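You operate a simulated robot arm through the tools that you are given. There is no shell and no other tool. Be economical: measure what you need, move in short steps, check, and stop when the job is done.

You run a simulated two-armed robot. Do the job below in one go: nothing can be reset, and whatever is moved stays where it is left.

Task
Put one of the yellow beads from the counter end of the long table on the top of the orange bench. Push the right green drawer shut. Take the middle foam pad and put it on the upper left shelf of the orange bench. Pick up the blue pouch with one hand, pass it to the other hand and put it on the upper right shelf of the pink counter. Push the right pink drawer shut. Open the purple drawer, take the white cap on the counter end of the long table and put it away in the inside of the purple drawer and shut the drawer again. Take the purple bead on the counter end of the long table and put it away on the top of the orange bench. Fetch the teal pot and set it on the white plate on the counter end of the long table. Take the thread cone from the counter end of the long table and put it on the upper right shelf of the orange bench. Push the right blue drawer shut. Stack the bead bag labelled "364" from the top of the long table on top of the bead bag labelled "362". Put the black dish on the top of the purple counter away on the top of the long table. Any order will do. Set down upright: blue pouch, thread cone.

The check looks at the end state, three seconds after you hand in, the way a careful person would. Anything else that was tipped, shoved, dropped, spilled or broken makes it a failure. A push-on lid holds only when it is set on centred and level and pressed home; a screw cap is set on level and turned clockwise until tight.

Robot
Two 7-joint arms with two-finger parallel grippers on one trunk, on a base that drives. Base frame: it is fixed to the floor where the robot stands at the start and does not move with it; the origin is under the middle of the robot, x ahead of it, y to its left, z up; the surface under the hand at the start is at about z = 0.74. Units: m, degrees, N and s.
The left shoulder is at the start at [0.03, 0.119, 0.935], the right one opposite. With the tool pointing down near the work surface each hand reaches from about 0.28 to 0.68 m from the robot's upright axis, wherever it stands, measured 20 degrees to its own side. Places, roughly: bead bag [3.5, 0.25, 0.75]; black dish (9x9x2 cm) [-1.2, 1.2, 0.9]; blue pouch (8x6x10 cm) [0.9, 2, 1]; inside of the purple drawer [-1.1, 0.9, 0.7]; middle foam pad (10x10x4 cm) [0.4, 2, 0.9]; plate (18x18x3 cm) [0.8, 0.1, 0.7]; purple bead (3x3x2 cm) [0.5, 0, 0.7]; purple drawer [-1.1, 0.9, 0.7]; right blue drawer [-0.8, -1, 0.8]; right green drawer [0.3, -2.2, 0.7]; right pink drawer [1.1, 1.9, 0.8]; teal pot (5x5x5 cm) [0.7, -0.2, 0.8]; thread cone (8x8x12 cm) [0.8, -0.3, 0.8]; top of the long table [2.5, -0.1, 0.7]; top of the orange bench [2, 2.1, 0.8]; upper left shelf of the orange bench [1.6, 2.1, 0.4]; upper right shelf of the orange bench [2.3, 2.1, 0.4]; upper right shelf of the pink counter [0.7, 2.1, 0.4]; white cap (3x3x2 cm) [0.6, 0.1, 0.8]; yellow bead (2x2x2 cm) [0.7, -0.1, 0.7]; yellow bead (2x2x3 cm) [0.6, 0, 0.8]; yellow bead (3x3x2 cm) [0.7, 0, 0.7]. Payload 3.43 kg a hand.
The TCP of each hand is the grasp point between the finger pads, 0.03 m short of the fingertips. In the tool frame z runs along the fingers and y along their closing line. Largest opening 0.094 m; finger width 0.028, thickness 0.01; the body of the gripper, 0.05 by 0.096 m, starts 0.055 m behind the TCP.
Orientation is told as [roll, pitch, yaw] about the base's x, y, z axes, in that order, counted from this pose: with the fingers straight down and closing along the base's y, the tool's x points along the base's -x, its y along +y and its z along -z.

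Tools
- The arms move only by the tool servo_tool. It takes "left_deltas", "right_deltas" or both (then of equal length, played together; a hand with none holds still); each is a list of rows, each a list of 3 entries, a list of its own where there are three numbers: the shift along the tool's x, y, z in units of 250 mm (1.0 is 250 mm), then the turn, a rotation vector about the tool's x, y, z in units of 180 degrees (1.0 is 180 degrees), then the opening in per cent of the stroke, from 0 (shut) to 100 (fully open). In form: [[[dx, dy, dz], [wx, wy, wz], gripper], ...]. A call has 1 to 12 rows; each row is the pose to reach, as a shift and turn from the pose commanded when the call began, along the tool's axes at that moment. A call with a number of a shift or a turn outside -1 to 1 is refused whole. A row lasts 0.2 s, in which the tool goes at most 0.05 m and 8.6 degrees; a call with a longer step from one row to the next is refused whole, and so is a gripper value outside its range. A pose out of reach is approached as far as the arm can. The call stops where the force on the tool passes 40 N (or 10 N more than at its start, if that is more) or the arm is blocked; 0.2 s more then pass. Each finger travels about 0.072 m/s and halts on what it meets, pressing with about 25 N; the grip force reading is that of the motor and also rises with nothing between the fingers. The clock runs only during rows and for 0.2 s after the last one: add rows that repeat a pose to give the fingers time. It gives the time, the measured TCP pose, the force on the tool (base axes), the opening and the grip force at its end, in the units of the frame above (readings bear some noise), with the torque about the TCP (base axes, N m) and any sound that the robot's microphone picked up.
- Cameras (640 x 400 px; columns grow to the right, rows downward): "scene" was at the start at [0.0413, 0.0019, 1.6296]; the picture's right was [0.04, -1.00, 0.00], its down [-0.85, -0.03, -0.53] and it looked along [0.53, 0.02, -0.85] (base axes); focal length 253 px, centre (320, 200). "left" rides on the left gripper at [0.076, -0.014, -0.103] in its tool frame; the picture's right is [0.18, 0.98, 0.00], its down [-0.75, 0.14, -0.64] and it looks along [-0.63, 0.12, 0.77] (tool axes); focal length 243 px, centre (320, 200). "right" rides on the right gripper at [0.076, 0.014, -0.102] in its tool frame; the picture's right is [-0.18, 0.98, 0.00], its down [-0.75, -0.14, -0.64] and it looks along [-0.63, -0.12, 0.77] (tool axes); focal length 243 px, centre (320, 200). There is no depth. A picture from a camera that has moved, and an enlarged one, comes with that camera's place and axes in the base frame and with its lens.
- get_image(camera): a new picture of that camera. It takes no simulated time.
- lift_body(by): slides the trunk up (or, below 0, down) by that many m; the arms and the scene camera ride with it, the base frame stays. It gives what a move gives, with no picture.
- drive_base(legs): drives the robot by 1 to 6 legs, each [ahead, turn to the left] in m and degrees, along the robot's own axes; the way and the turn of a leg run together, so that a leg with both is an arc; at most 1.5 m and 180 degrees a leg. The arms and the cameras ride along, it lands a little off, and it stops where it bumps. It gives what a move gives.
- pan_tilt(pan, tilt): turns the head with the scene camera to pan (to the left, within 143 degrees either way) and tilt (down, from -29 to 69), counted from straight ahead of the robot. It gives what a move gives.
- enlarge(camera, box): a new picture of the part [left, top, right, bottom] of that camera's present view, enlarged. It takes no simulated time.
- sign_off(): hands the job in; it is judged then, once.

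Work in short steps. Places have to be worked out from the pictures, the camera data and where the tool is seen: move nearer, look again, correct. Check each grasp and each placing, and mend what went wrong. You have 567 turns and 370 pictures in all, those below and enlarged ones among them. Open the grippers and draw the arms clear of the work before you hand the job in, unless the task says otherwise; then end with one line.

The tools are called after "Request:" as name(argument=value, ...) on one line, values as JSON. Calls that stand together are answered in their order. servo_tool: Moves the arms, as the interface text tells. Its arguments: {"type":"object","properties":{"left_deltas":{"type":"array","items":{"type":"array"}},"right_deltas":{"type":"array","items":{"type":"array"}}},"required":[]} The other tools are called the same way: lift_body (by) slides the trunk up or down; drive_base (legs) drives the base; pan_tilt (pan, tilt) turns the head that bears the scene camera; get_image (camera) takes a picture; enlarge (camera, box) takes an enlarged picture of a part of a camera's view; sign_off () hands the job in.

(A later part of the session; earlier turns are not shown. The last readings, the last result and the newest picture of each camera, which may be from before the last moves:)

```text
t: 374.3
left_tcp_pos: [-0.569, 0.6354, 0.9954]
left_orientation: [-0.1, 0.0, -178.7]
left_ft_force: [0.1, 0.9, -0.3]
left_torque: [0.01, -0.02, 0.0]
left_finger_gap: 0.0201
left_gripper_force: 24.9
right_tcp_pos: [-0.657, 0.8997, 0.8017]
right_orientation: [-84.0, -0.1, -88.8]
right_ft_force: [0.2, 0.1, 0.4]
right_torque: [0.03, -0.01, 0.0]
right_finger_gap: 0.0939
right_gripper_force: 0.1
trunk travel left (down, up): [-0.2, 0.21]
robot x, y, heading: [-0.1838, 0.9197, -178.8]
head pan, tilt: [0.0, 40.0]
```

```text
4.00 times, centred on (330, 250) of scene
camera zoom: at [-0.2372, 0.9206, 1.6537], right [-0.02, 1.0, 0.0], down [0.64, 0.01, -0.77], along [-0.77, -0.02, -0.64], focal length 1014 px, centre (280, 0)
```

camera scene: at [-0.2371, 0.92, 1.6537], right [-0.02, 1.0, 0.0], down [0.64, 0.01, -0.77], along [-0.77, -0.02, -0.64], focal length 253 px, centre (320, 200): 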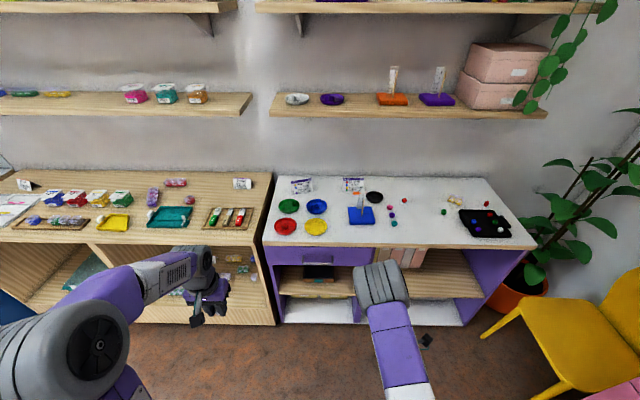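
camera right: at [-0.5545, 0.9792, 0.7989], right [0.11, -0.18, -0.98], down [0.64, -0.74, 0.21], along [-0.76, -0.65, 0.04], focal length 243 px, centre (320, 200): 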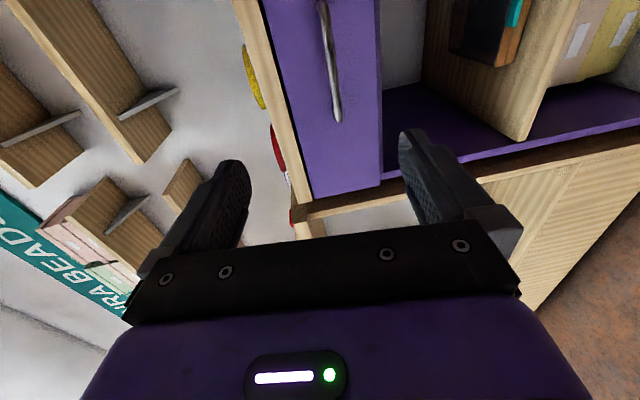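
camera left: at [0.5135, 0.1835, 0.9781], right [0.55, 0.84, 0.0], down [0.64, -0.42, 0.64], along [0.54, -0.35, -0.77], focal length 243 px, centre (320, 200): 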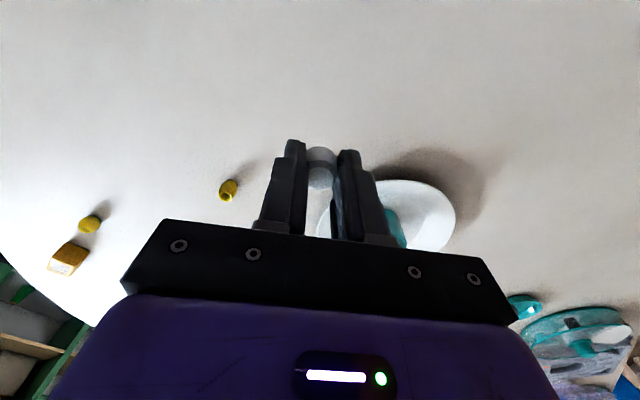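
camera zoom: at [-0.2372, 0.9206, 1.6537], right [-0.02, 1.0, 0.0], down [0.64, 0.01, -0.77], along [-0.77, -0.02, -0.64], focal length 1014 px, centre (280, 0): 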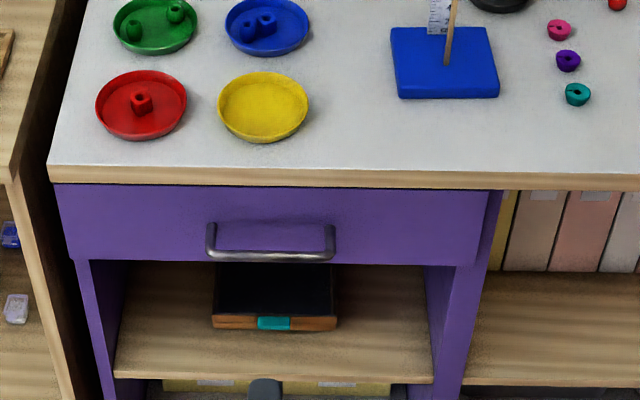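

Triangulated handle bar: x≈-0.881, z≈0.764, y 0.83–0.96. I approach it horizontally, fingers open above and below it.

Request:
servo_tool(right_deltas=[[[0, 0.08, 0.02], [0, 0, 0], 100], [[0.0, 0.15, 0.05], [0, 0, 0], 100], [[0.0, 0.13, 0.2], [0, 0, 0], 100], [[0.0, 0.12, 0.35], [0, 0, 0], 100], [[0.0, 0.1, 0.5], [0, 0, 0], 100], [[0.0, 0.08, 0.65], [0, 0, 0], 100], [[0.0, 0.075, 0.72], [0, 0, 0], 100], [[0.0, 0.075, 0.72], [0, 0, 0], 100]])

Request:
get_image(camera="right")

Request:
enlarge(camera="scene", box=[250, 200, 410, 300])

```text
t: 376.1
left_tcp_pos: [-0.5687, 0.6343, 0.9958]
left_orientation: [0.0, -0.2, -178.7]
left_ft_force: [0.4, 0.6, -0.9]
left_torque: [-0.02, 0.03, 0.01]
left_finger_gap: 0.02
left_gripper_force: 24.9
right_tcp_pos: [-0.832, 0.8953, 0.7646]
right_orientation: [-84.0, -0.1, -88.7]
right_ft_force: [-0.1, -0.1, -0.9]
right_torque: [0.01, -0.03, 0.03]
right_finger_gap: 0.0942
right_gripper_force: 0.0
trunk travel left (down, up): [-0.2, 0.21]
robot x, y, heading: [-0.1835, 0.9201, -178.7]
head pan, tilt: [0.0, 40.0]
```

```text
219 pictures are left
camera right: at [-0.7294, 0.9753, 0.7613], right [0.11, -0.18, -0.98], down [0.64, -0.74, 0.21], along [-0.76, -0.65, 0.04], focal length 243 px, centre (320, 200)
```

right: 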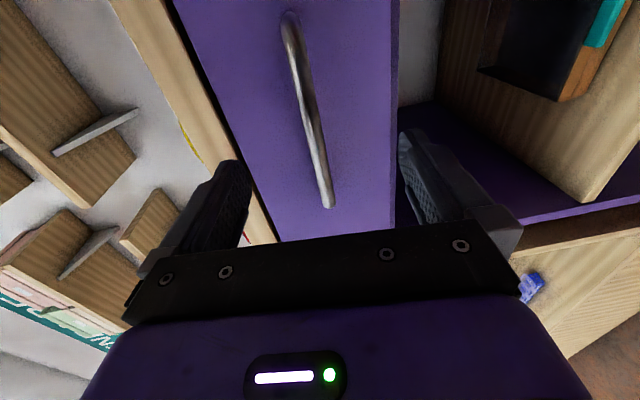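

```text
4.00 times, centred on (330, 250) of scene
camera zoom: at [-0.237, 0.9203, 1.6537], right [-0.02, 1.0, 0.0], down [0.64, 0.01, -0.77], along [-0.77, -0.02, -0.64], focal length 1014 px, centre (280, 0)
```

zoom: 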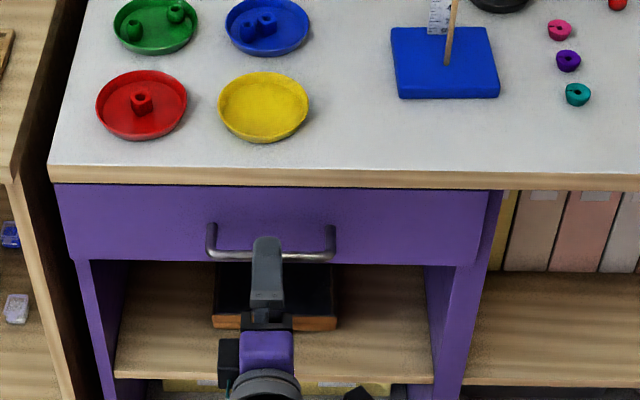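

The bar is between the fingers. I advance 3.5 cm and close on it.

Request:
servo_tool(right_deltas=[[[0, -0.008, 0.07], [0, 0, 0], 100], [[0, -0.015, 0.14], [0, 0, 0], 100], [[0, -0.015, 0.14], [0, 0, 0], 100], [[0, -0.015, 0.14], [0, 0, 0], 50], [[0, -0.015, 0.14], [0, 0, 0], 0], [[0, -0.015, 0.14], [0, 0, 0], 0], [[0, -0.015, 0.14], [0, 0, 0], 0], [[0, -0.015, 0.14], [0, 0, 0], 0], [[0, -0.015, 0.14], [0, 0, 0], 0], [[0, -0.015, 0.14], [0, 0, 0], 0]])

Request:
get_image(camera="right")

```text
t: 378.3
left_tcp_pos: [-0.5678, 0.6341, 0.9961]
left_orientation: [0.0, 0.0, -178.6]
left_ft_force: [0.2, 1.0, -0.6]
left_torque: [0.0, -0.03, 0.03]
left_finger_gap: 0.0201
left_gripper_force: 24.6
right_tcp_pos: [-0.8672, 0.8959, 0.7613]
right_orientation: [-84.1, -0.1, -88.7]
right_ft_force: [-0.3, 0.9, 1.0]
right_torque: [0.03, 0.01, -0.05]
right_finger_gap: 0.0117
right_gripper_force: 45.0
trunk travel left (down, up): [-0.2, 0.21]
robot x, y, heading: [-0.1833, 0.9203, -179.0]
head pan, tilt: [0.0, 40.0]
```

```text
217 pictures are left
camera right: at [-0.7643, 0.9744, 0.7602], right [0.11, -0.18, -0.98], down [0.64, -0.74, 0.21], along [-0.76, -0.65, 0.04], focal length 243 px, centre (320, 200)
```

right: 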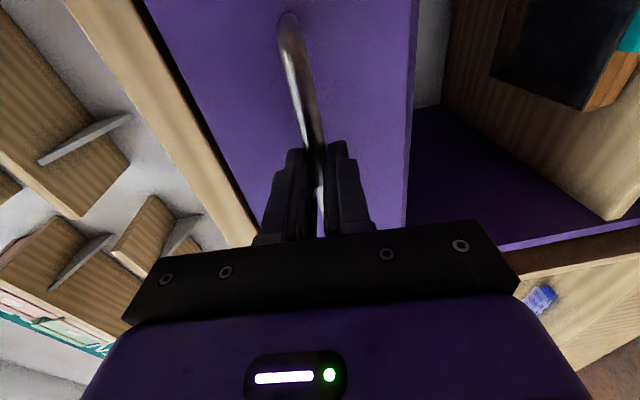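

The bar is gripped. I pull the drawer straight out with the arm.

Request:
servo_tool(right_deltas=[[[0, 0.008, -0.08], [0, 0, 0], 0], [[0, 0.017, -0.159], [0, 0, 0], 0], [[0, 0.025, -0.239], [0, 0, 0], 0], [[0, 0.034, -0.318], [0, 0, 0], 0], [[0, 0.042, -0.398], [0, 0, 0], 0], [[0, 0.05, -0.478], [0, 0, 0], 0], [[0, 0.059, -0.557], [0, 0, 0], 0], [[0, 0.067, -0.637], [0, 0, 0], 0], [[0, 0.075, -0.716], [0, 0, 0], 0], [[0, 0.075, -0.716], [0, 0, 0], 0]])

Request:
get_image(camera="scene")

```text
t: 380.5
left_tcp_pos: [-0.5685, 0.6335, 0.9953]
left_orientation: [-0.1, -0.1, -178.7]
left_ft_force: [0.4, -0.5, 0.3]
left_torque: [0.01, 0.0, 0.02]
left_finger_gap: 0.0202
left_gripper_force: 25.3
right_tcp_pos: [-0.687, 0.8945, 0.7624]
right_orientation: [-84.0, -0.1, -88.3]
right_ft_force: [0.2, -24.4, -3.2]
right_torque: [-0.27, 0.04, 0.51]
right_finger_gap: 0.0116
right_gripper_force: 45.1
trunk travel left (down, up): [-0.2, 0.21]
robot x, y, heading: [-0.1828, 0.9259, -178.6]
head pan, tilt: [0.0, 40.0]
```

```text
216 pictures are left
camera scene: at [-0.2373, 0.9173, 1.6537], right [-0.02, 1.0, 0.0], down [0.64, 0.02, -0.77], along [-0.77, -0.02, -0.64], focal length 253 px, centre (320, 200)
```

scene: 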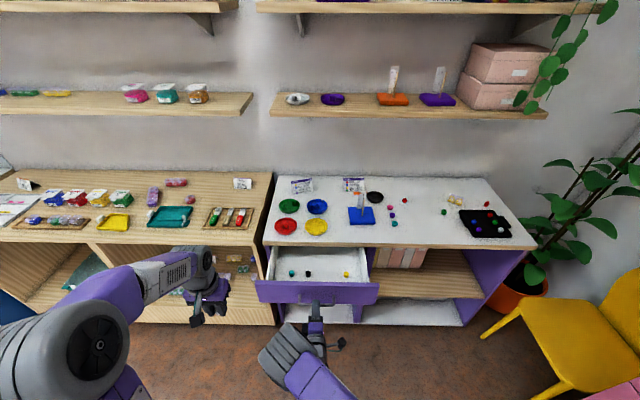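

The drawer is open ~18 cm. I release the handle and draw the right hand back and to the right.

Request:
servo_tool(right_deltas=[[[0, 0, 0], [0, 0, 0], 40], [[0, 0, 0], [0, 0, 0], 60], [[0, 0, 0], [0, 0, 0], 60], [[0, 0.02, -0.1], [0, 0, 0], 60], [[0, 0.03, -0.22], [0, 0, 0], 60], [[0.15, 0.03, -0.24], [0, 0, 0], 60], [[0.32, 0.03, -0.24], [0, 0, 0], 60], [[0.5, 0.03, -0.24], [0, 0, 0], 60], [[0.68, 0.03, -0.24], [0, 0, 0], 60], [[0.85, 0.03, -0.24], [0, 0, 0], 60]])

Request:
enlarge(camera="scene", box=[240, 220, 400, 320])

```text
t: 382.7
left_tcp_pos: [-0.5694, 0.6348, 0.9952]
left_orientation: [0.0, -0.1, -178.7]
left_ft_force: [0.1, 0.3, -0.4]
left_torque: [0.02, -0.03, 0.02]
left_finger_gap: 0.02
left_gripper_force: 24.9
right_tcp_pos: [-0.6339, 1.1125, 0.7617]
right_orientation: [-84.0, -0.2, -88.6]
right_ft_force: [-0.2, 0.2, -0.4]
right_torque: [0.01, -0.01, 0.03]
right_finger_gap: 0.0565
right_gripper_force: 0.1
trunk travel left (down, up): [-0.2, 0.21]
robot x, y, heading: [-0.1861, 0.9233, -178.7]
head pan, tilt: [0.0, 40.0]
```

```text
4.00 times, centred on (320, 270) of scene
camera zoom: at [-0.2374, 0.921, 1.6537], right [-0.02, 1.0, 0.0], down [0.64, 0.01, -0.77], along [-0.77, -0.02, -0.64], focal length 1014 px, centre (320, -80)
```

zoom: 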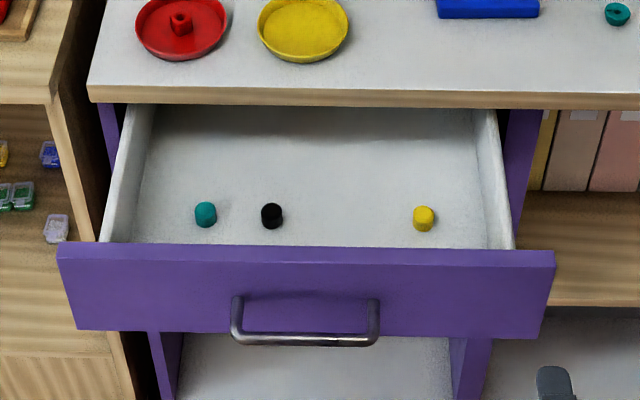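

The drawer holds a few other caps. I raise the right hand clear, drive 6 cm closer, and bring the left hand over a free spot in the drawer.

Request:
servo_tool(right_deltas=[[[0.05, -0.15, 0], [0, 0, 0], 60], [[0.1, -0.3, 0], [0, 0, 0], 60], [[0.15, -0.45, 0], [0, 0, 0], 60], [[0.2, -0.6, 0], [0, 0, 0], 60], [[0.25, -0.75, 0], [0, 0, 0], 60], [[0.3, -0.88, 0], [0, 0, 0], 60]])

Request:
drive_base(legs=[[0.06, 0]])

Request:
servo_tool(left_deltas=[[[-0.08, -0.15, 0], [0, 0, 0], 0], [[-0.16, -0.3, 0], [0, 0, 0], 0], [[-0.25, -0.45, 0], [0, 0, 0], 0], [[-0.35, -0.6, 0], [0, 0, 0], 0], [[-0.45, -0.75, 0], [0, 0, 0], 0], [[-0.57, -0.9, 0], [0, 0, 0], 0], [[-0.7, -1.0, 0], [0, 0, 0], 0], [[-0.8, -1.0, 0], [0, 0, 0], 0]])

Request:
get_image(camera="left")

```text
t: 384.1
left_tcp_pos: [-0.5708, 0.6351, 0.9951]
left_orientation: [0.0, -0.1, -178.7]
left_ft_force: [1.4, -0.1, -0.1]
left_torque: [-0.01, 0.01, -0.03]
left_finger_gap: 0.0202
left_gripper_force: 24.9
right_tcp_pos: [-0.6564, 1.1894, 0.9832]
right_orientation: [-83.9, -0.1, -88.8]
right_ft_force: [0.1, -0.2, -0.1]
right_torque: [-0.01, 0.0, -0.02]
right_finger_gap: 0.0564
right_gripper_force: 0.0
trunk travel left (down, up): [-0.2, 0.21]
robot x, y, heading: [-0.1834, 0.9238, -179.1]
head pan, tilt: [0.0, 40.0]
```

```text
t: 385.1
left_tcp_pos: [-0.6277, 0.6334, 0.9952]
left_orientation: [0.0, 0.0, -178.7]
left_ft_force: [-0.8, 1.1, -0.8]
left_torque: [-0.02, 0.0, 0.01]
left_finger_gap: 0.0198
left_gripper_force: 24.9
right_tcp_pos: [-0.7165, 1.1886, 0.9802]
right_orientation: [-84.0, -0.2, -88.7]
right_ft_force: [0.6, -0.2, -0.9]
right_torque: [0.01, 0.01, 0.01]
right_finger_gap: 0.0567
right_gripper_force: 0.0
trunk travel left (down, up): [-0.2, 0.21]
robot x, y, heading: [-0.2425, 0.9197, -178.8]
head pan, tilt: [0.0, 40.0]
```

```text
t: 386.9
left_tcp_pos: [-0.8316, 0.8783, 0.9974]
left_orientation: [-0.1, -0.1, -178.7]
left_ft_force: [0.0, 0.4, -0.1]
left_torque: [0.01, -0.01, 0.0]
left_finger_gap: 0.0202
left_gripper_force: 24.6
right_tcp_pos: [-0.7157, 1.1889, 0.9824]
right_orientation: [-84.0, -0.2, -88.7]
right_ft_force: [-0.6, 0.0, 0.4]
right_torque: [-0.01, 0.01, -0.02]
right_finger_gap: 0.0564
right_gripper_force: 0.2
trunk travel left (down, up): [-0.2, 0.21]
robot x, y, heading: [-0.2428, 0.9212, -178.9]
head pan, tilt: [0.0, 40.0]
```

```text
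214 pictures are left
camera left: at [-0.7557, 0.8949, 1.1015], right [0.21, -0.98, 0.0], down [-0.75, -0.16, 0.64], along [-0.63, -0.13, -0.77], focal length 243 px, centre (320, 200)
```

left: 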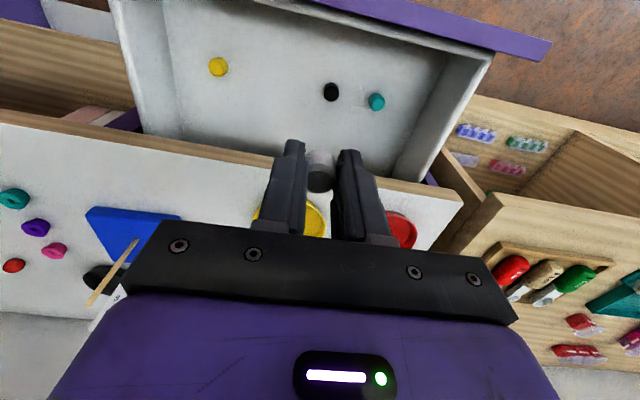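

I centre over the free spot (-0.835, 0.937) and descend into the drawer.

Request:
servo_tool(left_deltas=[[[-0.01, -0.12, 0], [0, 0, 0], 0], [[-0.01, -0.236, 0], [0, 0, 0], 0], [[-0.01, -0.236, 0.15], [0, 0, 0], 0], [[-0.01, -0.236, 0.3], [0, 0, 0], 0], [[-0.01, -0.236, 0.45], [0, 0, 0], 0], [[-0.01, -0.236, 0.6], [0, 0, 0], 0], [[-0.01, -0.236, 0.7], [0, 0, 0], 0], [[-0.01, -0.236, 0.78], [0, 0, 0], 0], [[-0.01, -0.236, 0.78], [0, 0, 0], 0]])

Request:
get_image(camera="left")

Request:
enlarge(camera="scene", box=[240, 210, 420, 322])

```text
t: 388.9
left_tcp_pos: [-0.8365, 0.9397, 0.8002]
left_orientation: [0.0, -0.1, -178.7]
left_ft_force: [-0.3, 0.4, 0.3]
left_torque: [0.04, -0.01, 0.02]
left_finger_gap: 0.0204
left_gripper_force: 24.6
right_tcp_pos: [-0.7158, 1.1873, 0.9822]
right_orientation: [-84.1, -0.2, -88.7]
right_ft_force: [0.6, 0.0, -0.1]
right_torque: [0.0, -0.01, -0.02]
right_finger_gap: 0.0565
right_gripper_force: 0.1
trunk travel left (down, up): [-0.2, 0.21]
robot x, y, heading: [-0.2462, 0.9208, -178.6]
head pan, tilt: [0.0, 40.0]
```

```text
213 pictures are left
camera left: at [-0.76, 0.9545, 0.9043], right [0.21, -0.98, 0.0], down [-0.75, -0.16, 0.64], along [-0.63, -0.13, -0.77], focal length 243 px, centre (320, 200)
```

left: 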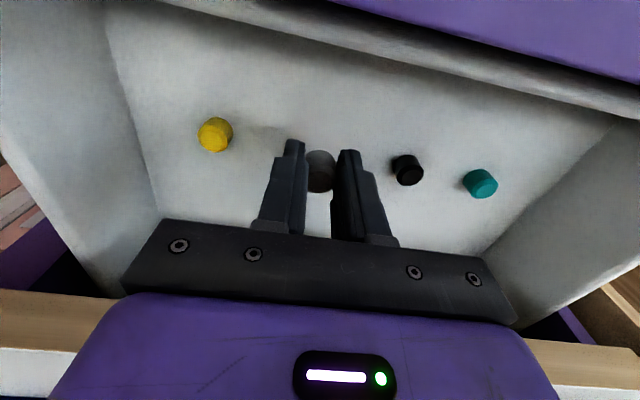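

```text
3.56 times, centred on (330, 266) of scene
camera zoom: at [-0.2957, 0.919, 1.6538], right [-0.02, 1.0, 0.0], down [0.64, 0.01, -0.77], along [-0.77, -0.02, -0.64], focal length 901 px, centre (284, -35)
```

zoom: 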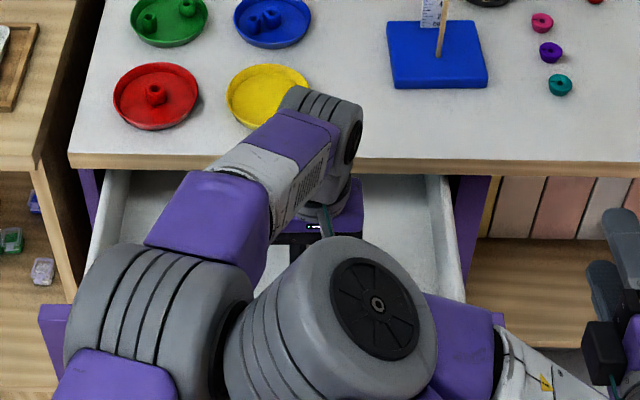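

Floor is ≈0.72. I shift 1 cm deeper so the hand's camera clears the drawer's front wall, and lower until near contact.

Request:
servo_tool(left_deltas=[[[-0.045, 0, 0.02], [0, 0, 0], 0], [[-0.045, 0, 0.06], [0, 0, 0], 0], [[-0.045, 0, 0.1], [0, 0, 0], 0], [[-0.045, 0, 0.14], [0, 0, 0], 0], [[-0.045, 0, 0.16], [0, 0, 0], 0], [[-0.045, 0, 0.16], [0, 0, 0], 0]])

Request:
get_image(camera="left")

```text
t: 390.3
left_tcp_pos: [-0.8485, 0.939, 0.7625]
left_orientation: [-0.1, -0.1, -178.7]
left_ft_force: [-0.5, 0.0, -1.1]
left_torque: [0.02, 0.03, 0.01]
left_finger_gap: 0.0201
left_gripper_force: 25.3
right_tcp_pos: [-0.7155, 1.1882, 0.9809]
right_orientation: [-84.0, -0.1, -88.7]
right_ft_force: [-0.4, 0.0, 0.0]
right_torque: [0.03, 0.04, -0.01]
right_finger_gap: 0.0563
right_gripper_force: 0.0
trunk travel left (down, up): [-0.2, 0.21]
robot x, y, heading: [-0.2433, 0.9213, -178.7]
head pan, tilt: [0.0, 40.0]
```

```text
211 pictures are left
camera left: at [-0.7723, 0.9534, 0.866], right [0.21, -0.98, 0.0], down [-0.75, -0.16, 0.64], along [-0.63, -0.13, -0.77], focal length 243 px, centre (320, 200)
```

left: 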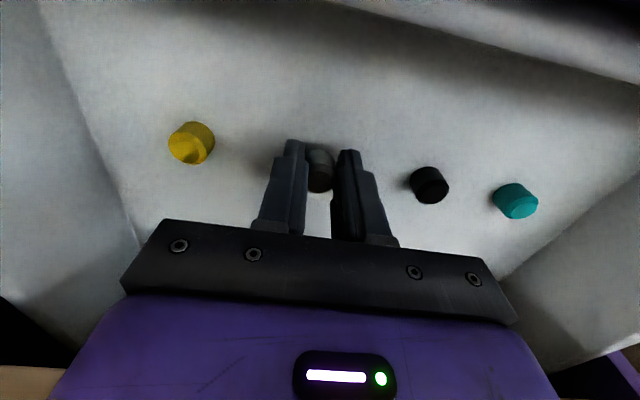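

Request:
servo_tool(left_deltas=[[[0, 0, 0.012], [0, 0, 0], 0], [[0, 0, 0.024], [0, 0, 0], 0], [[0, 0, 0.032], [0, 0, 0], 0], [[0, 0, 0.032], [0, 0, 0], 0]])

Request:
servo_tool(left_deltas=[[[0, 0, 0.008], [0, 0, 0], 0], [[0, 0, 0.016], [0, 0, 0], 0], [[0, 0, 0.016], [0, 0, 0], 0]])

```text
t: 391.3
left_tcp_pos: [-0.848, 0.938, 0.7532]
left_orientation: [0.0, -0.1, -178.7]
left_ft_force: [0.3, 0.3, 0.3]
left_torque: [-0.01, 0.02, -0.01]
left_finger_gap: 0.0201
left_gripper_force: 24.9
right_tcp_pos: [-0.7152, 1.1893, 0.9816]
right_orientation: [-84.0, -0.1, -88.7]
right_ft_force: [-0.9, 0.1, 0.3]
right_torque: [0.02, -0.02, -0.01]
right_finger_gap: 0.0564
right_gripper_force: 0.0
trunk travel left (down, up): [-0.2, 0.21]
robot x, y, heading: [-0.2413, 0.9236, -178.9]
head pan, tilt: [0.0, 40.0]
```

```text
t: 392.1
left_tcp_pos: [-0.849, 0.9381, 0.7509]
left_orientation: [0.0, -0.1, -178.7]
left_ft_force: [0.2, -0.3, 0.6]
left_torque: [0.0, -0.03, 0.0]
left_finger_gap: 0.0199
left_gripper_force: 25.0
right_tcp_pos: [-0.7147, 1.1884, 0.9819]
right_orientation: [-84.0, 0.0, -88.7]
right_ft_force: [-0.2, -0.3, 0.7]
right_torque: [0.02, 0.03, 0.0]
right_finger_gap: 0.0562
right_gripper_force: 0.1
trunk travel left (down, up): [-0.2, 0.21]
robot x, y, heading: [-0.2441, 0.919, -179.0]
head pan, tilt: [0.0, 40.0]
```

Request:
servo_tool(left_deltas=[[[0, 0, 0.01], [0, 0, 0], 0], [[0, 0, 0.02], [0, 0, 0], 0], [[0, 0, 0.03], [0, 0, 0], 0], [[0, 0, 0.03], [0, 0, 0], 0]])

Request:
get_image(camera="left")

```text
t: 393.1
left_tcp_pos: [-0.8495, 0.9382, 0.7474]
left_orientation: [-0.2, -0.8, -178.8]
left_ft_force: [-1.7, 2.0, 34.3]
left_torque: [-0.24, -0.17, -0.21]
left_finger_gap: 0.02
left_gripper_force: 24.5
right_tcp_pos: [-0.7139, 1.1882, 0.9836]
right_orientation: [-84.3, -0.1, -88.7]
right_ft_force: [0.3, 0.1, -0.2]
right_torque: [0.04, -0.02, -0.04]
right_finger_gap: 0.0563
right_gripper_force: 0.0
trunk travel left (down, up): [-0.2, 0.21]
robot x, y, heading: [-0.2426, 0.9235, -178.7]
head pan, tilt: [0.0, 40.0]
```

```text
210 pictures are left
camera left: at [-0.7718, 0.9532, 0.8501], right [0.21, -0.98, 0.0], down [-0.74, -0.16, 0.65], along [-0.64, -0.13, -0.76], focal length 243 px, centre (320, 200)
```

left: 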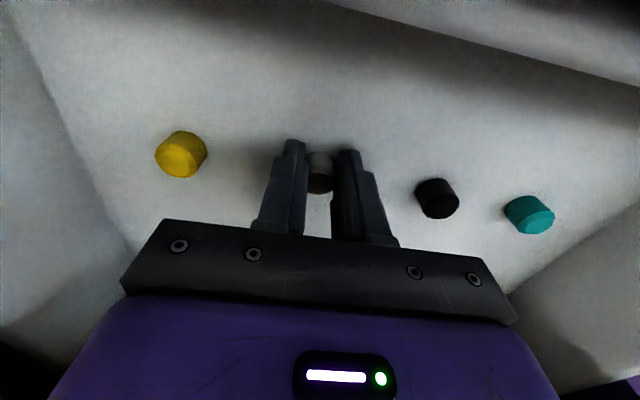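

Floor contact (34 N). I ease up, open to 45 %, and rise out of the drawer.

Request:
servo_tool(left_deltas=[[[0, 0, -0.025], [0, 0, 0], 0], [[0, 0, -0.022], [0, 0, 0], 25], [[0, 0, -0.022], [0, 0, 0], 35], [[0, 0, -0.022], [0, 0, 0], 45], [[0, 0, -0.022], [0, 0, 0], 45], [[0, 0, -0.15], [0, 0, 0], 45], [[0, 0, -0.3], [0, 0, 0], 45], [[0, 0, -0.45], [0, 0, 0], 45], [[0, 0, -0.6], [0, 0, 0], 45], [[0, 0, -0.75], [0, 0, 0], 45], [[0, 0, -0.9], [0, 0, 0], 45]])

Request:
get_image(camera="left")

```text
t: 395.5
left_tcp_pos: [-0.8518, 0.9254, 0.9592]
left_orientation: [0.5, 0.5, -177.5]
left_ft_force: [0.2, -0.6, -0.3]
left_torque: [-0.01, 0.0, -0.02]
left_finger_gap: 0.0423
left_gripper_force: 0.1
right_tcp_pos: [-0.7163, 1.1911, 0.9876]
right_orientation: [-84.8, -0.6, -89.3]
right_ft_force: [-0.3, -0.5, 0.7]
right_torque: [0.0, -0.01, 0.03]
right_finger_gap: 0.0563
right_gripper_force: 0.1
trunk travel left (down, up): [-0.2, 0.21]
robot x, y, heading: [-0.2436, 0.9197, -178.9]
head pan, tilt: [0.0, 40.0]
```

```text
209 pictures are left
camera left: at [-0.7769, 0.9434, 1.0647], right [0.23, -0.97, 0.01], down [-0.75, -0.17, 0.64], along [-0.62, -0.15, -0.77], focal length 243 px, centre (320, 200)
```

left: 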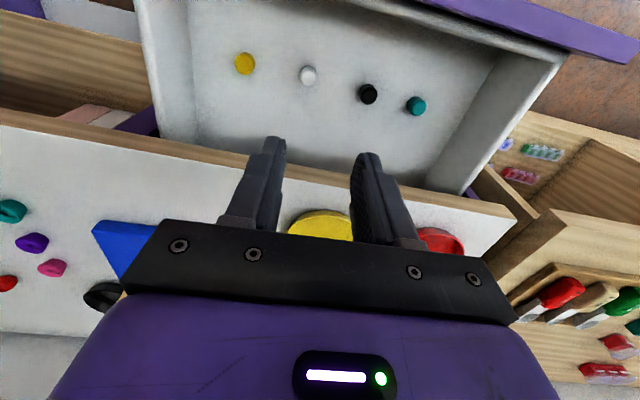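

The cap sits in the drawer. The arms nudged each other slightly, so I move the left hand well away to the left and back.

Request:
servo_tool(left_deltas=[[[0.1, 0.12, 0], [0, 0, 0], 45], [[0.2, 0.26, 0], [0, 0, 0], 45], [[0.32, 0.4, 0], [0, 0, 0], 45], [[0.44, 0.54, 0], [0, 0, 0], 45], [[0.56, 0.68, 0], [0, 0, 0], 45], [[0.68, 0.82, 0], [0, 0, 0], 45], [[0.78, 0.95, 0], [0, 0, 0], 45]])

Request:
get_image(camera="scene")

```text
t: 397.1
left_tcp_pos: [-0.6465, 0.7027, 0.966]
left_orientation: [0.0, 0.0, -178.7]
left_ft_force: [1.5, 0.3, 0.2]
left_torque: [-0.02, -0.03, -0.02]
left_finger_gap: 0.0425
left_gripper_force: 0.0
right_tcp_pos: [-0.7152, 1.187, 0.9817]
right_orientation: [-84.2, -0.1, -88.7]
right_ft_force: [0.3, -0.2, 0.0]
right_torque: [0.0, 0.0, 0.0]
right_finger_gap: 0.0564
right_gripper_force: 0.1
trunk travel left (down, up): [-0.2, 0.21]
robot x, y, heading: [-0.2418, 0.9204, -178.7]
head pan, tilt: [0.0, 40.0]
```

```text
208 pictures are left
camera scene: at [-0.295, 0.9183, 1.6538], right [-0.02, 1.0, 0.0], down [0.64, 0.01, -0.77], along [-0.77, -0.02, -0.64], focal length 253 px, centre (320, 200)
```

scene: 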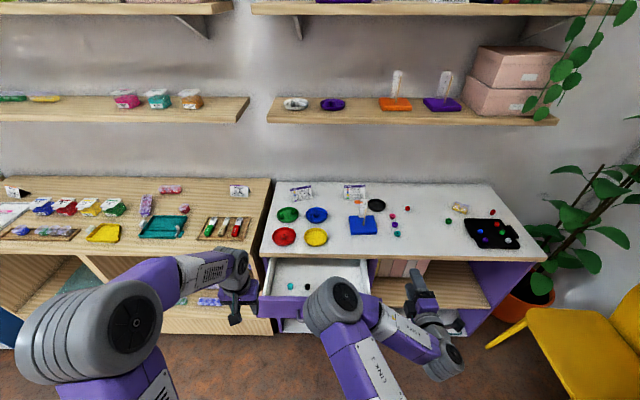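

Now to shut the drawer: I back up 10 cm, close the right fingers and bring them in front of the panel above the handle.

Request:
drive_base(legs=[[-0.1, 0]])

Request:
servo_tool(right_deltas=[[[-0.1, 0.08, 0.01], [0, 0, 0], 30], [[-0.2, 0.16, 0.02], [0, 0, 0], 0], [[-0.3, 0.24, 0.025], [0, 0, 0], 0], [[-0.4, 0.32, 0.033], [0, 0, 0], 0], [[-0.5, 0.4, 0.04], [0, 0, 0], 0], [[-0.6, 0.48, 0.05], [0, 0, 0], 0], [[-0.7, 0.56, 0.058], [0, 0, 0], 0], [[-0.8, 0.64, 0.066], [0, 0, 0], 0], [[-0.9, 0.7, 0.07], [0, 0, 0], 0], [[-1.0, 0.712, 0.075], [0, 0, 0], 0], [[-1.0, 0.712, 0.075], [0, 0, 0], 0]])

Request:
get_image(camera="right")

Request:
enlarge(camera="scene", box=[240, 200, 420, 312])

```text
t: 398.3
left_tcp_pos: [-0.5464, 0.7066, 0.9667]
left_orientation: [0.1, -0.2, -178.7]
left_ft_force: [0.6, 0.4, 0.2]
left_torque: [-0.02, 0.02, 0.01]
left_finger_gap: 0.0421
left_gripper_force: 0.2
right_tcp_pos: [-0.6139, 1.1893, 0.9829]
right_orientation: [-84.2, -0.2, -88.6]
right_ft_force: [0.0, 0.0, 0.3]
right_torque: [0.0, 0.01, 0.01]
right_finger_gap: 0.0566
right_gripper_force: 0.1
trunk travel left (down, up): [-0.2, 0.21]
robot x, y, heading: [-0.1427, 0.9229, -178.8]
head pan, tilt: [0.0, 40.0]
```

```text
t: 400.7
left_tcp_pos: [-0.548, 0.7066, 0.9663]
left_orientation: [0.0, -0.2, -178.7]
left_ft_force: [-0.2, 1.5, -1.1]
left_torque: [0.03, -0.01, 0.01]
left_finger_gap: 0.0425
left_gripper_force: 0.1
right_tcp_pos: [-0.6087, 0.9399, 0.8029]
right_orientation: [-84.0, -0.2, -88.8]
right_ft_force: [-0.3, -0.3, -0.7]
right_torque: [-0.01, -0.01, -0.01]
right_finger_gap: 0.0002
right_gripper_force: 25.0
trunk travel left (down, up): [-0.2, 0.21]
robot x, y, heading: [-0.1432, 0.9215, -178.9]
head pan, tilt: [0.0, 40.0]
```

```text
207 pictures are left
camera right: at [-0.5064, 1.0192, 0.8015], right [0.11, -0.18, -0.98], down [0.64, -0.74, 0.21], along [-0.76, -0.65, 0.04], focal length 243 px, centre (320, 200)
```

right: 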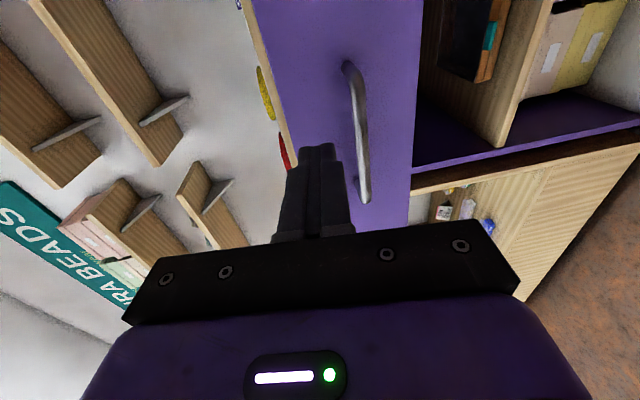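

```text
3.56 times, centred on (330, 256) of scene
camera zoom: at [-0.1957, 0.9214, 1.6537], right [-0.02, 1.0, 0.0], down [0.64, 0.01, -0.77], along [-0.77, -0.02, -0.64], focal length 901 px, centre (284, 1)
```

zoom: 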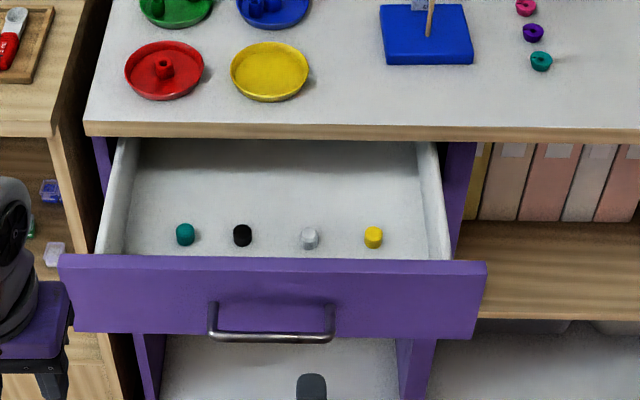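

I align to the panel centre and push steadily.

Request:
servo_tool(right_deltas=[[[-0.08, 0, 0], [0, 0, 0], 0], [[-0.16, -0.008, 0.08], [0, 0, 0], 0], [[-0.16, -0.017, 0.16], [0, 0, 0], 0], [[-0.16, -0.025, 0.24], [0, 0, 0], 0], [[-0.16, -0.034, 0.32], [0, 0, 0], 0], [[-0.16, -0.04, 0.38], [0, 0, 0], 0], [[-0.16, -0.046, 0.44], [0, 0, 0], 0], [[-0.16, -0.053, 0.5], [0, 0, 0], 0], [[-0.16, -0.059, 0.56], [0, 0, 0], 0], [[-0.16, -0.065, 0.62], [0, 0, 0], 0], [[-0.16, -0.071, 0.68], [0, 0, 0], 0], [[-0.16, -0.078, 0.74], [0, 0, 0], 0]])

Request:
servo_tool(right_deltas=[[[0, -0.006, 0.06], [0, 0, 0], 0], [[0, -0.013, 0.12], [0, 0, 0], 0], [[0, -0.019, 0.18], [0, 0, 0], 0], [[0, -0.025, 0.24], [0, 0, 0], 0], [[0, -0.032, 0.3], [0, 0, 0], 0], [[0, -0.038, 0.36], [0, 0, 0], 0], [[0, -0.044, 0.42], [0, 0, 0], 0]])

Request:
get_image(camera="scene")

```text
t: 403.3
left_tcp_pos: [-0.5473, 0.7058, 0.9668]
left_orientation: [0.0, -0.2, -178.7]
left_ft_force: [0.1, 0.3, -0.6]
left_torque: [0.0, 0.0, -0.03]
left_finger_gap: 0.0425
left_gripper_force: 0.0
right_tcp_pos: [-0.7953, 0.8957, 0.804]
right_orientation: [-84.0, -0.1, -88.7]
right_ft_force: [0.0, 0.0, 0.3]
right_torque: [0.0, 0.03, -0.01]
right_finger_gap: 0.0
right_gripper_force: 25.1
trunk travel left (down, up): [-0.2, 0.21]
robot x, y, heading: [-0.1483, 0.9222, -178.5]
head pan, tilt: [0.0, 40.0]
```

```text
t: 404.8
left_tcp_pos: [-0.5459, 0.706, 0.9663]
left_orientation: [0.0, -0.2, -178.7]
left_ft_force: [-0.5, 0.4, -1.3]
left_torque: [0.03, -0.01, -0.03]
left_finger_gap: 0.0423
left_gripper_force: 0.0
right_tcp_pos: [-0.8912, 0.8941, 0.8039]
right_orientation: [-84.3, -0.2, -89.0]
right_ft_force: [20.9, 3.5, 8.4]
right_torque: [0.08, 0.36, -0.4]
right_finger_gap: 0.0
right_gripper_force: 25.3
trunk travel left (down, up): [-0.2, 0.21]
robot x, y, heading: [-0.1419, 0.9235, -178.8]
head pan, tilt: [0.0, 40.0]
stopped in row 7 (right hand): the force on the tool passed its limit at 58 N (the readings are from after the stop); the commanded pose is now the measured one
```

```text
205 pictures are left
camera scene: at [-0.194, 0.9214, 1.6538], right [-0.02, 1.0, 0.0], down [0.64, 0.01, -0.77], along [-0.77, -0.02, -0.64], focal length 253 px, centre (320, 200)
```

scene: 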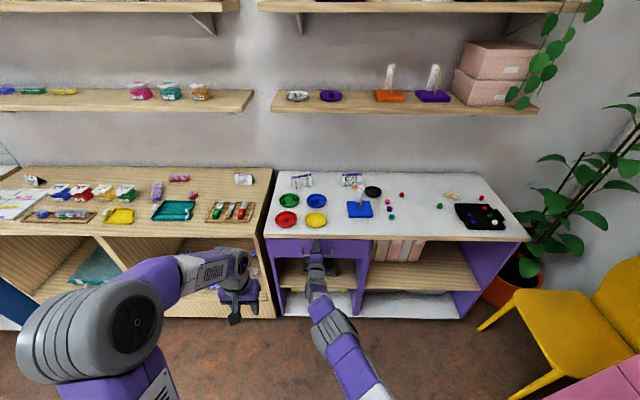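

The purple drawer is shut. I withdraw the right hand and restore it to the downward pose.

Request:
servo_tool(right_deltas=[[[0, 0.02, -0.15], [0, 0, 0], 0], [[0, 0.04, -0.3], [0, 0, 0], 0], [[0.1, 0.04, -0.45], [0, 0, 0], 0], [[0.2, 0.0, -0.6], [0, 0, 0], 0], [[0.3, -0.1, -0.75], [0, 0, 0], 0], [[0.4, -0.2, -0.85], [0, 0, 0], 0], [[0.5, -0.3, -0.95], [0, 0, 0], 0], [[0.6, -0.42, -0.95], [0, 0, 0], 0], [[0.7, -0.56, -0.95], [0, 0, 0], 0]])

Request:
servo_tool(right_deltas=[[[0, 0, 0], [0, 0, 0.046], 20], [[0, 0, 0], [0, 0, 0.092], 40], [[0, 0, 0], [0, 0, 0.138], 60], [[0, 0, 0], [0, 0, 0.184], 60], [[0, 0, 0], [0, 0, 0.23], 60], [[0, 0, 0], [0, 0, 0.276], 60], [[0, 0, 0], [0, 0, 0.322], 60], [[0, 0, 0], [0, 0, 0.368], 60], [[0, 0, 0], [0, 0, 0.414], 60], [[0, 0, 0], [0, 0, 0.46], 60], [[0, 0, 0], [0, 0, 0.5], 60]])

Request:
servo_tool(right_deltas=[[[0, 0, 0], [0, 0.046, 0], 60], [[0, 0, 0], [0, 0.092, 0], 60], [[0, 0, 0], [0, 0.138, 0], 60], [[0, 0, 0], [0, 0.184, 0], 60], [[0, 0, 0], [0, 0.23, 0], 60], [[0, 0, 0], [0, 0.276, 0], 60], [[0, 0, 0], [0, 0.322, 0], 60], [[0, 0, 0], [0, 0.368, 0], 60], [[0, 0, 0], [0, 0.414, 0], 60], [[0, 0, 0], [0, 0.46, 0], 60], [[0, 0, 0], [0, 0.467, 0], 60]])

```text
refused: row 5 steps farther than a row can; nothing moved
```

```text
t: 405.9
left_tcp_pos: [-0.5465, 0.7063, 0.9665]
left_orientation: [0.1, -0.1, -178.6]
left_ft_force: [0.6, -0.5, -0.1]
left_torque: [-0.02, 0.02, -0.02]
left_finger_gap: 0.0424
left_gripper_force: 0.0
right_tcp_pos: [-0.889, 0.8833, 0.8017]
right_orientation: [-82.4, -36.3, -92.4]
right_ft_force: [5.8, -7.8, 1.7]
right_torque: [-0.39, -0.28, -0.08]
right_finger_gap: 0.0377
right_gripper_force: 0.2
trunk travel left (down, up): [-0.2, 0.21]
robot x, y, heading: [-0.1411, 0.9253, -179.0]
head pan, tilt: [0.0, 40.0]
stopped in row 5 (right hand): the force on the tool passed its limit at 42 N (the readings are from after the stop); the commanded pose is now the measured one
```

```text
t: 408.4
left_tcp_pos: [-0.5467, 0.7059, 0.965]
left_orientation: [0.0, -0.1, -178.8]
left_ft_force: [0.4, 0.7, -0.5]
left_torque: [-0.02, -0.02, 0.04]
left_finger_gap: 0.0424
left_gripper_force: 0.1
right_tcp_pos: [-0.7233, 0.9672, 0.8171]
right_orientation: [-53.2, 2.3, -172.9]
right_ft_force: [0.2, -0.6, -0.1]
right_torque: [0.0, 0.01, 0.0]
right_finger_gap: 0.0561
right_gripper_force: 0.0
right hand out of reach, approached as far as the arm can: row 3, 4, 5, 6, 7, 8, 9, 10, 11
trunk travel left (down, up): [-0.2, 0.21]
robot x, y, heading: [-0.1454, 0.9228, -178.5]
head pan, tilt: [0.0, 40.0]
```

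The first row-set was refused and the following rotations ran in place — I check what happened at the drawer.

Request:
get_image(camera="scene")

Request:
enlarge(camera="scene", box=[240, 160, 440, 285])

```text
204 pictures are left
camera scene: at [-0.1962, 0.9213, 1.6537], right [-0.02, 1.0, 0.0], down [0.64, 0.01, -0.77], along [-0.77, -0.02, -0.64], focal length 253 px, centre (320, 200)
```

scene: 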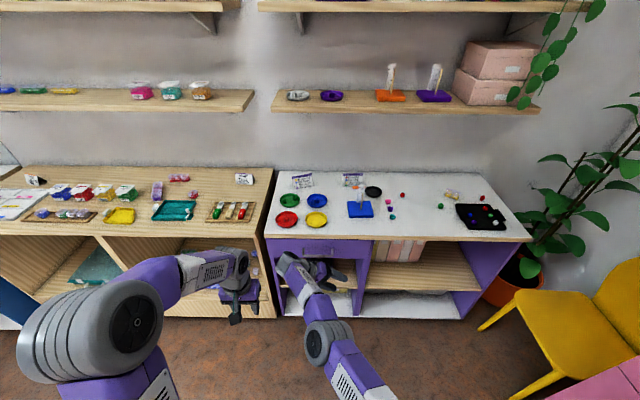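

```text
3.20 times, centred on (340, 222) of scene
camera zoom: at [-0.1962, 0.9213, 1.6537], right [-0.02, 1.0, 0.0], down [0.64, 0.01, -0.77], along [-0.77, -0.02, -0.64], focal length 811 px, centre (256, 128)
```

zoom: 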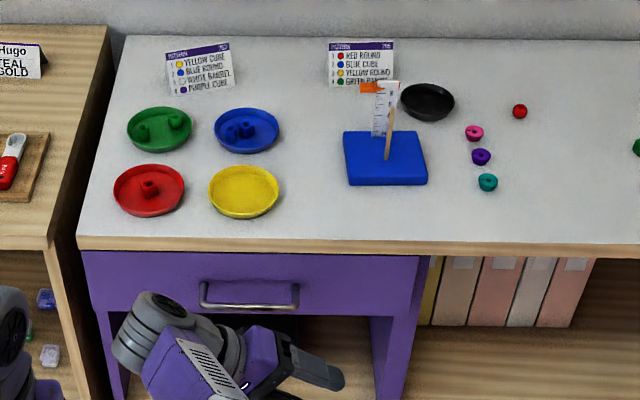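

Nothing was disturbed and the drawer is shut. I back off to get room and rotate the hand back to pointing down.

Request:
drive_base(legs=[[-0.12, 0]])

Request:
servo_tool(right_deltas=[[[0, 0, 0], [-0.042, -0.002, 0.005], 60], [[0, 0, 0], [-0.084, -0.004, 0.009], 60], [[0, 0, 0], [-0.126, -0.006, 0.014], 60], [[0, 0, 0], [-0.168, -0.008, 0.019], 60], [[0, 0, 0], [-0.21, -0.01, 0.024], 60], [[0, 0, 0], [-0.253, -0.012, 0.028], 60], [[0, 0, 0], [-0.2956, -0.013, 0.033], 60], [[0, 0, 0], [-0.2956, -0.013, 0.033], 60]])

```text
t: 409.6
left_tcp_pos: [-0.4275, 0.7092, 0.9665]
left_orientation: [0.0, -0.2, -178.7]
left_ft_force: [1.1, 0.0, -0.5]
left_torque: [-0.01, 0.01, -0.01]
left_finger_gap: 0.0423
left_gripper_force: 0.1
right_tcp_pos: [-0.6052, 0.9703, 0.8181]
right_orientation: [-53.2, 2.1, -173.0]
right_ft_force: [1.0, -0.3, 0.5]
right_torque: [-0.03, 0.01, 0.02]
right_finger_gap: 0.0563
right_gripper_force: 0.1
trunk travel left (down, up): [-0.2, 0.21]
robot x, y, heading: [-0.0268, 0.9234, -178.7]
head pan, tilt: [0.0, 40.0]
```

```text
t: 411.4
left_tcp_pos: [-0.4289, 0.7081, 0.9657]
left_orientation: [0.0, -0.2, -178.8]
left_ft_force: [-0.4, -0.7, -0.1]
left_torque: [0.03, 0.06, 0.02]
left_finger_gap: 0.0422
left_gripper_force: 0.0
right_tcp_pos: [-0.6674, 0.9627, 0.8108]
right_orientation: [0.1, -2.3, -177.0]
right_ft_force: [0.6, 0.2, 0.4]
right_torque: [0.02, -0.01, 0.0]
right_finger_gap: 0.0563
right_gripper_force: 0.0
right hand out of reach, approached as far as the arm can: row 1, 2, 3, 4, 5, 6, 7, 8
trunk travel left (down, up): [-0.2, 0.21]
robot x, y, heading: [-0.0253, 0.9237, -178.7]
head pan, tilt: [0.0, 40.0]
```

Almost level. I raise and retract the right hand while trimming the orientation.

Request:
servo_tool(right_deltas=[[[0.09, -0.05, -0.1], [0, 0.013, 0.01], 60], [[0.18, -0.1, -0.2], [0, 0.013, 0.01], 60], [[0.27, -0.15, -0.3], [0, 0.013, 0.01], 60], [[0.36, -0.2, -0.4], [0, 0.013, 0.01], 60], [[0.45, -0.25, -0.5], [0, 0.013, 0.01], 60], [[0.54, -0.3, -0.6], [0, 0.013, 0.01], 60], [[0.6, -0.36, -0.7], [0, 0.013, 0.01], 60], [[0.6, -0.4, -0.76], [0, 0.013, 0.01], 60]])

```text
t: 413.2
left_tcp_pos: [-0.4279, 0.709, 0.9654]
left_orientation: [0.0, 0.0, -178.9]
left_ft_force: [0.5, 0.7, 0.8]
left_torque: [0.01, 0.0, 0.04]
left_finger_gap: 0.0423
left_gripper_force: 0.1
right_tcp_pos: [-0.662, 1.0237, 0.9962]
right_orientation: [0.0, 0.1, -179.3]
right_ft_force: [0.5, -0.1, 0.2]
right_torque: [-0.02, 0.02, 0.0]
right_finger_gap: 0.0563
right_gripper_force: 0.0
right hand out of reach, approached as far as the arm can: row 1, 2, 3, 4, 5, 6, 7, 8
trunk travel left (down, up): [-0.2, 0.21]
robot x, y, heading: [-0.0238, 0.9241, -178.6]
head pan, tilt: [0.0, 40.0]
```

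Request:
servo_tool(right_deltas=[[[0.15, -0.05, 0], [0, 0, 0], 60], [[0.3, -0.1, 0], [0, 0, 0], 60], [[0.45, -0.15, 0], [0, 0, 0], 60], [[0.6, -0.2, 0], [0, 0, 0], 60], [[0.7, -0.25, 0], [0, 0, 0], 60], [[0.7, -0.25, 0], [0, 0, 0], 60]])

```text
t: 414.6
left_tcp_pos: [-0.4274, 0.7085, 0.9666]
left_orientation: [0.0, -0.1, -178.8]
left_ft_force: [0.1, -0.1, 0.4]
left_torque: [-0.01, -0.02, 0.01]
left_finger_gap: 0.0422
left_gripper_force: 0.1
right_tcp_pos: [-0.6624, 1.0226, 0.9974]
right_orientation: [0.0, 0.0, -179.2]
right_ft_force: [-0.7, 0.6, 0.2]
right_torque: [0.01, -0.01, -0.03]
right_finger_gap: 0.0564
right_gripper_force: 0.0
right hand out of reach, approached as far as the arm can: row 1, 2, 3, 4, 5, 6
trunk travel left (down, up): [-0.2, 0.21]
robot x, y, heading: [-0.0236, 0.9279, -179.0]
head pan, tilt: [0.0, 40.0]
```

The arm seems stuck at a joint limit. I look at its configuration.

Request:
get_image(camera="scene")

Request:
get_image(camera="right")

```text
202 pictures are left
camera scene: at [-0.0766, 0.9233, 1.6537], right [-0.02, 1.0, 0.0], down [0.64, 0.01, -0.77], along [-0.77, -0.02, -0.64], focal length 253 px, centre (320, 200)
```

scene: 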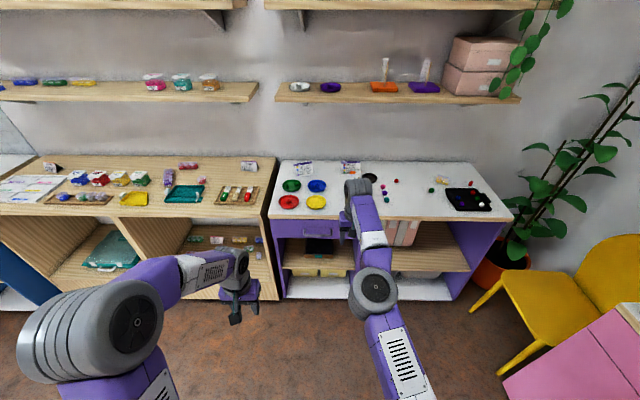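

```text
201 pictures are left
camera right: at [-0.5853, 1.0102, 1.1022], right [-0.17, -0.99, 0.0], down [-0.76, 0.13, 0.64], along [-0.63, 0.11, -0.77], focal length 243 px, centre (320, 200)
```

right: 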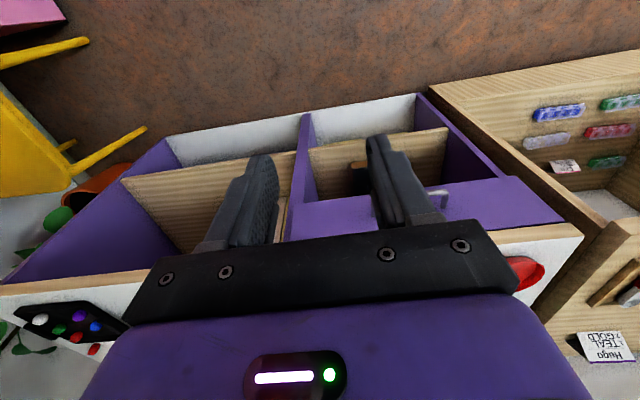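

Request:
servo_tool(right_deltas=[[[0, -0.15, 0], [0, 0, 0], 60], [[0, -0.3, 0], [0, 0, 0], 60], [[0, -0.45, 0], [0, 0, 0], 60], [[0, -0.6, 0], [0, 0, 0], 60], [[0, -0.6, 0], [0, 0, 0], 60]])

```text
t: 415.8
left_tcp_pos: [-0.428, 0.7089, 0.9644]
left_orientation: [0.0, -0.1, -178.8]
left_ft_force: [0.0, 0.2, 0.1]
left_torque: [-0.01, 0.0, 0.01]
left_finger_gap: 0.0424
left_gripper_force: 0.2
right_tcp_pos: [-0.6607, 1.1643, 1.0006]
right_orientation: [0.0, -0.1, -179.0]
right_ft_force: [0.5, -0.7, 0.4]
right_torque: [0.0, -0.04, -0.03]
right_finger_gap: 0.0562
right_gripper_force: 0.1
right hand out of reach, approached as far as the arm can: row 1, 4, 5
trunk travel left (down, up): [-0.2, 0.21]
robot x, y, heading: [-0.0254, 0.9206, -178.8]
head pan, tilt: [0.0, 40.0]
```

Request:
servo_tool(right_deltas=[[[0.1, 0, -0.1], [0, 0, 0], 60], [[0.2, 0, -0.2], [0, 0, 0], 60], [[0.3, 0, -0.3], [0, 0, 0], 60], [[0.4, 0, -0.4], [0, 0, 0], 60], [[0.4, 0, -0.4], [0, 0, 0], 60]])

```text
t: 417.0
left_tcp_pos: [-0.4285, 0.7084, 0.9652]
left_orientation: [0.1, 0.0, -178.7]
left_ft_force: [-1.0, 0.0, 0.6]
left_torque: [0.01, -0.01, -0.01]
left_finger_gap: 0.0424
left_gripper_force: 0.1
right_tcp_pos: [-0.5602, 1.1629, 1.0997]
right_orientation: [0.1, -0.1, -178.9]
right_ft_force: [0.7, -1.0, -0.3]
right_torque: [0.01, -0.02, -0.01]
right_finger_gap: 0.0562
right_gripper_force: 0.0
trunk travel left (down, up): [-0.2, 0.21]
robot x, y, heading: [-0.0241, 0.9213, -178.9]
head pan, tilt: [0.0, 40.0]
```

It moves freely again. I bring it down to a normal carry pose to confirm.

Request:
servo_tool(right_deltas=[[[0.05, 0, 0.1], [0, 0, 0], 100], [[0.1, 0, 0.2], [0, 0, 0], 100], [[0.15, 0, 0.3], [0, 0, 0], 100], [[0.2, 0, 0.4], [0, 0, 0], 100], [[0.2, 0, 0.45], [0, 0, 0], 100]])

Request:
get_image(camera="scene")

```text
t: 418.2
left_tcp_pos: [-0.4285, 0.7089, 0.9657]
left_orientation: [0.0, -0.1, -178.8]
left_ft_force: [0.1, -0.6, -0.2]
left_torque: [0.0, 0.02, 0.01]
left_finger_gap: 0.0424
left_gripper_force: 0.1
right_tcp_pos: [-0.5111, 1.1644, 0.9871]
right_orientation: [0.1, -0.1, -178.9]
right_ft_force: [-0.5, 0.0, 0.0]
right_torque: [-0.01, 0.03, 0.0]
right_finger_gap: 0.0938
right_gripper_force: 0.1
trunk travel left (down, up): [-0.2, 0.21]
robot x, y, heading: [-0.0264, 0.9263, -178.9]
head pan, tilt: [0.0, 40.0]
```

```text
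200 pictures are left
camera scene: at [-0.0768, 0.9233, 1.6537], right [-0.02, 1.0, 0.0], down [0.64, 0.01, -0.77], along [-0.77, -0.02, -0.64], focal length 253 px, centre (320, 200)
```

scene: 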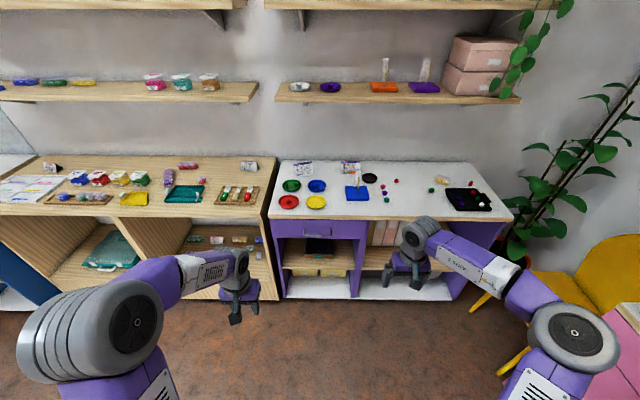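

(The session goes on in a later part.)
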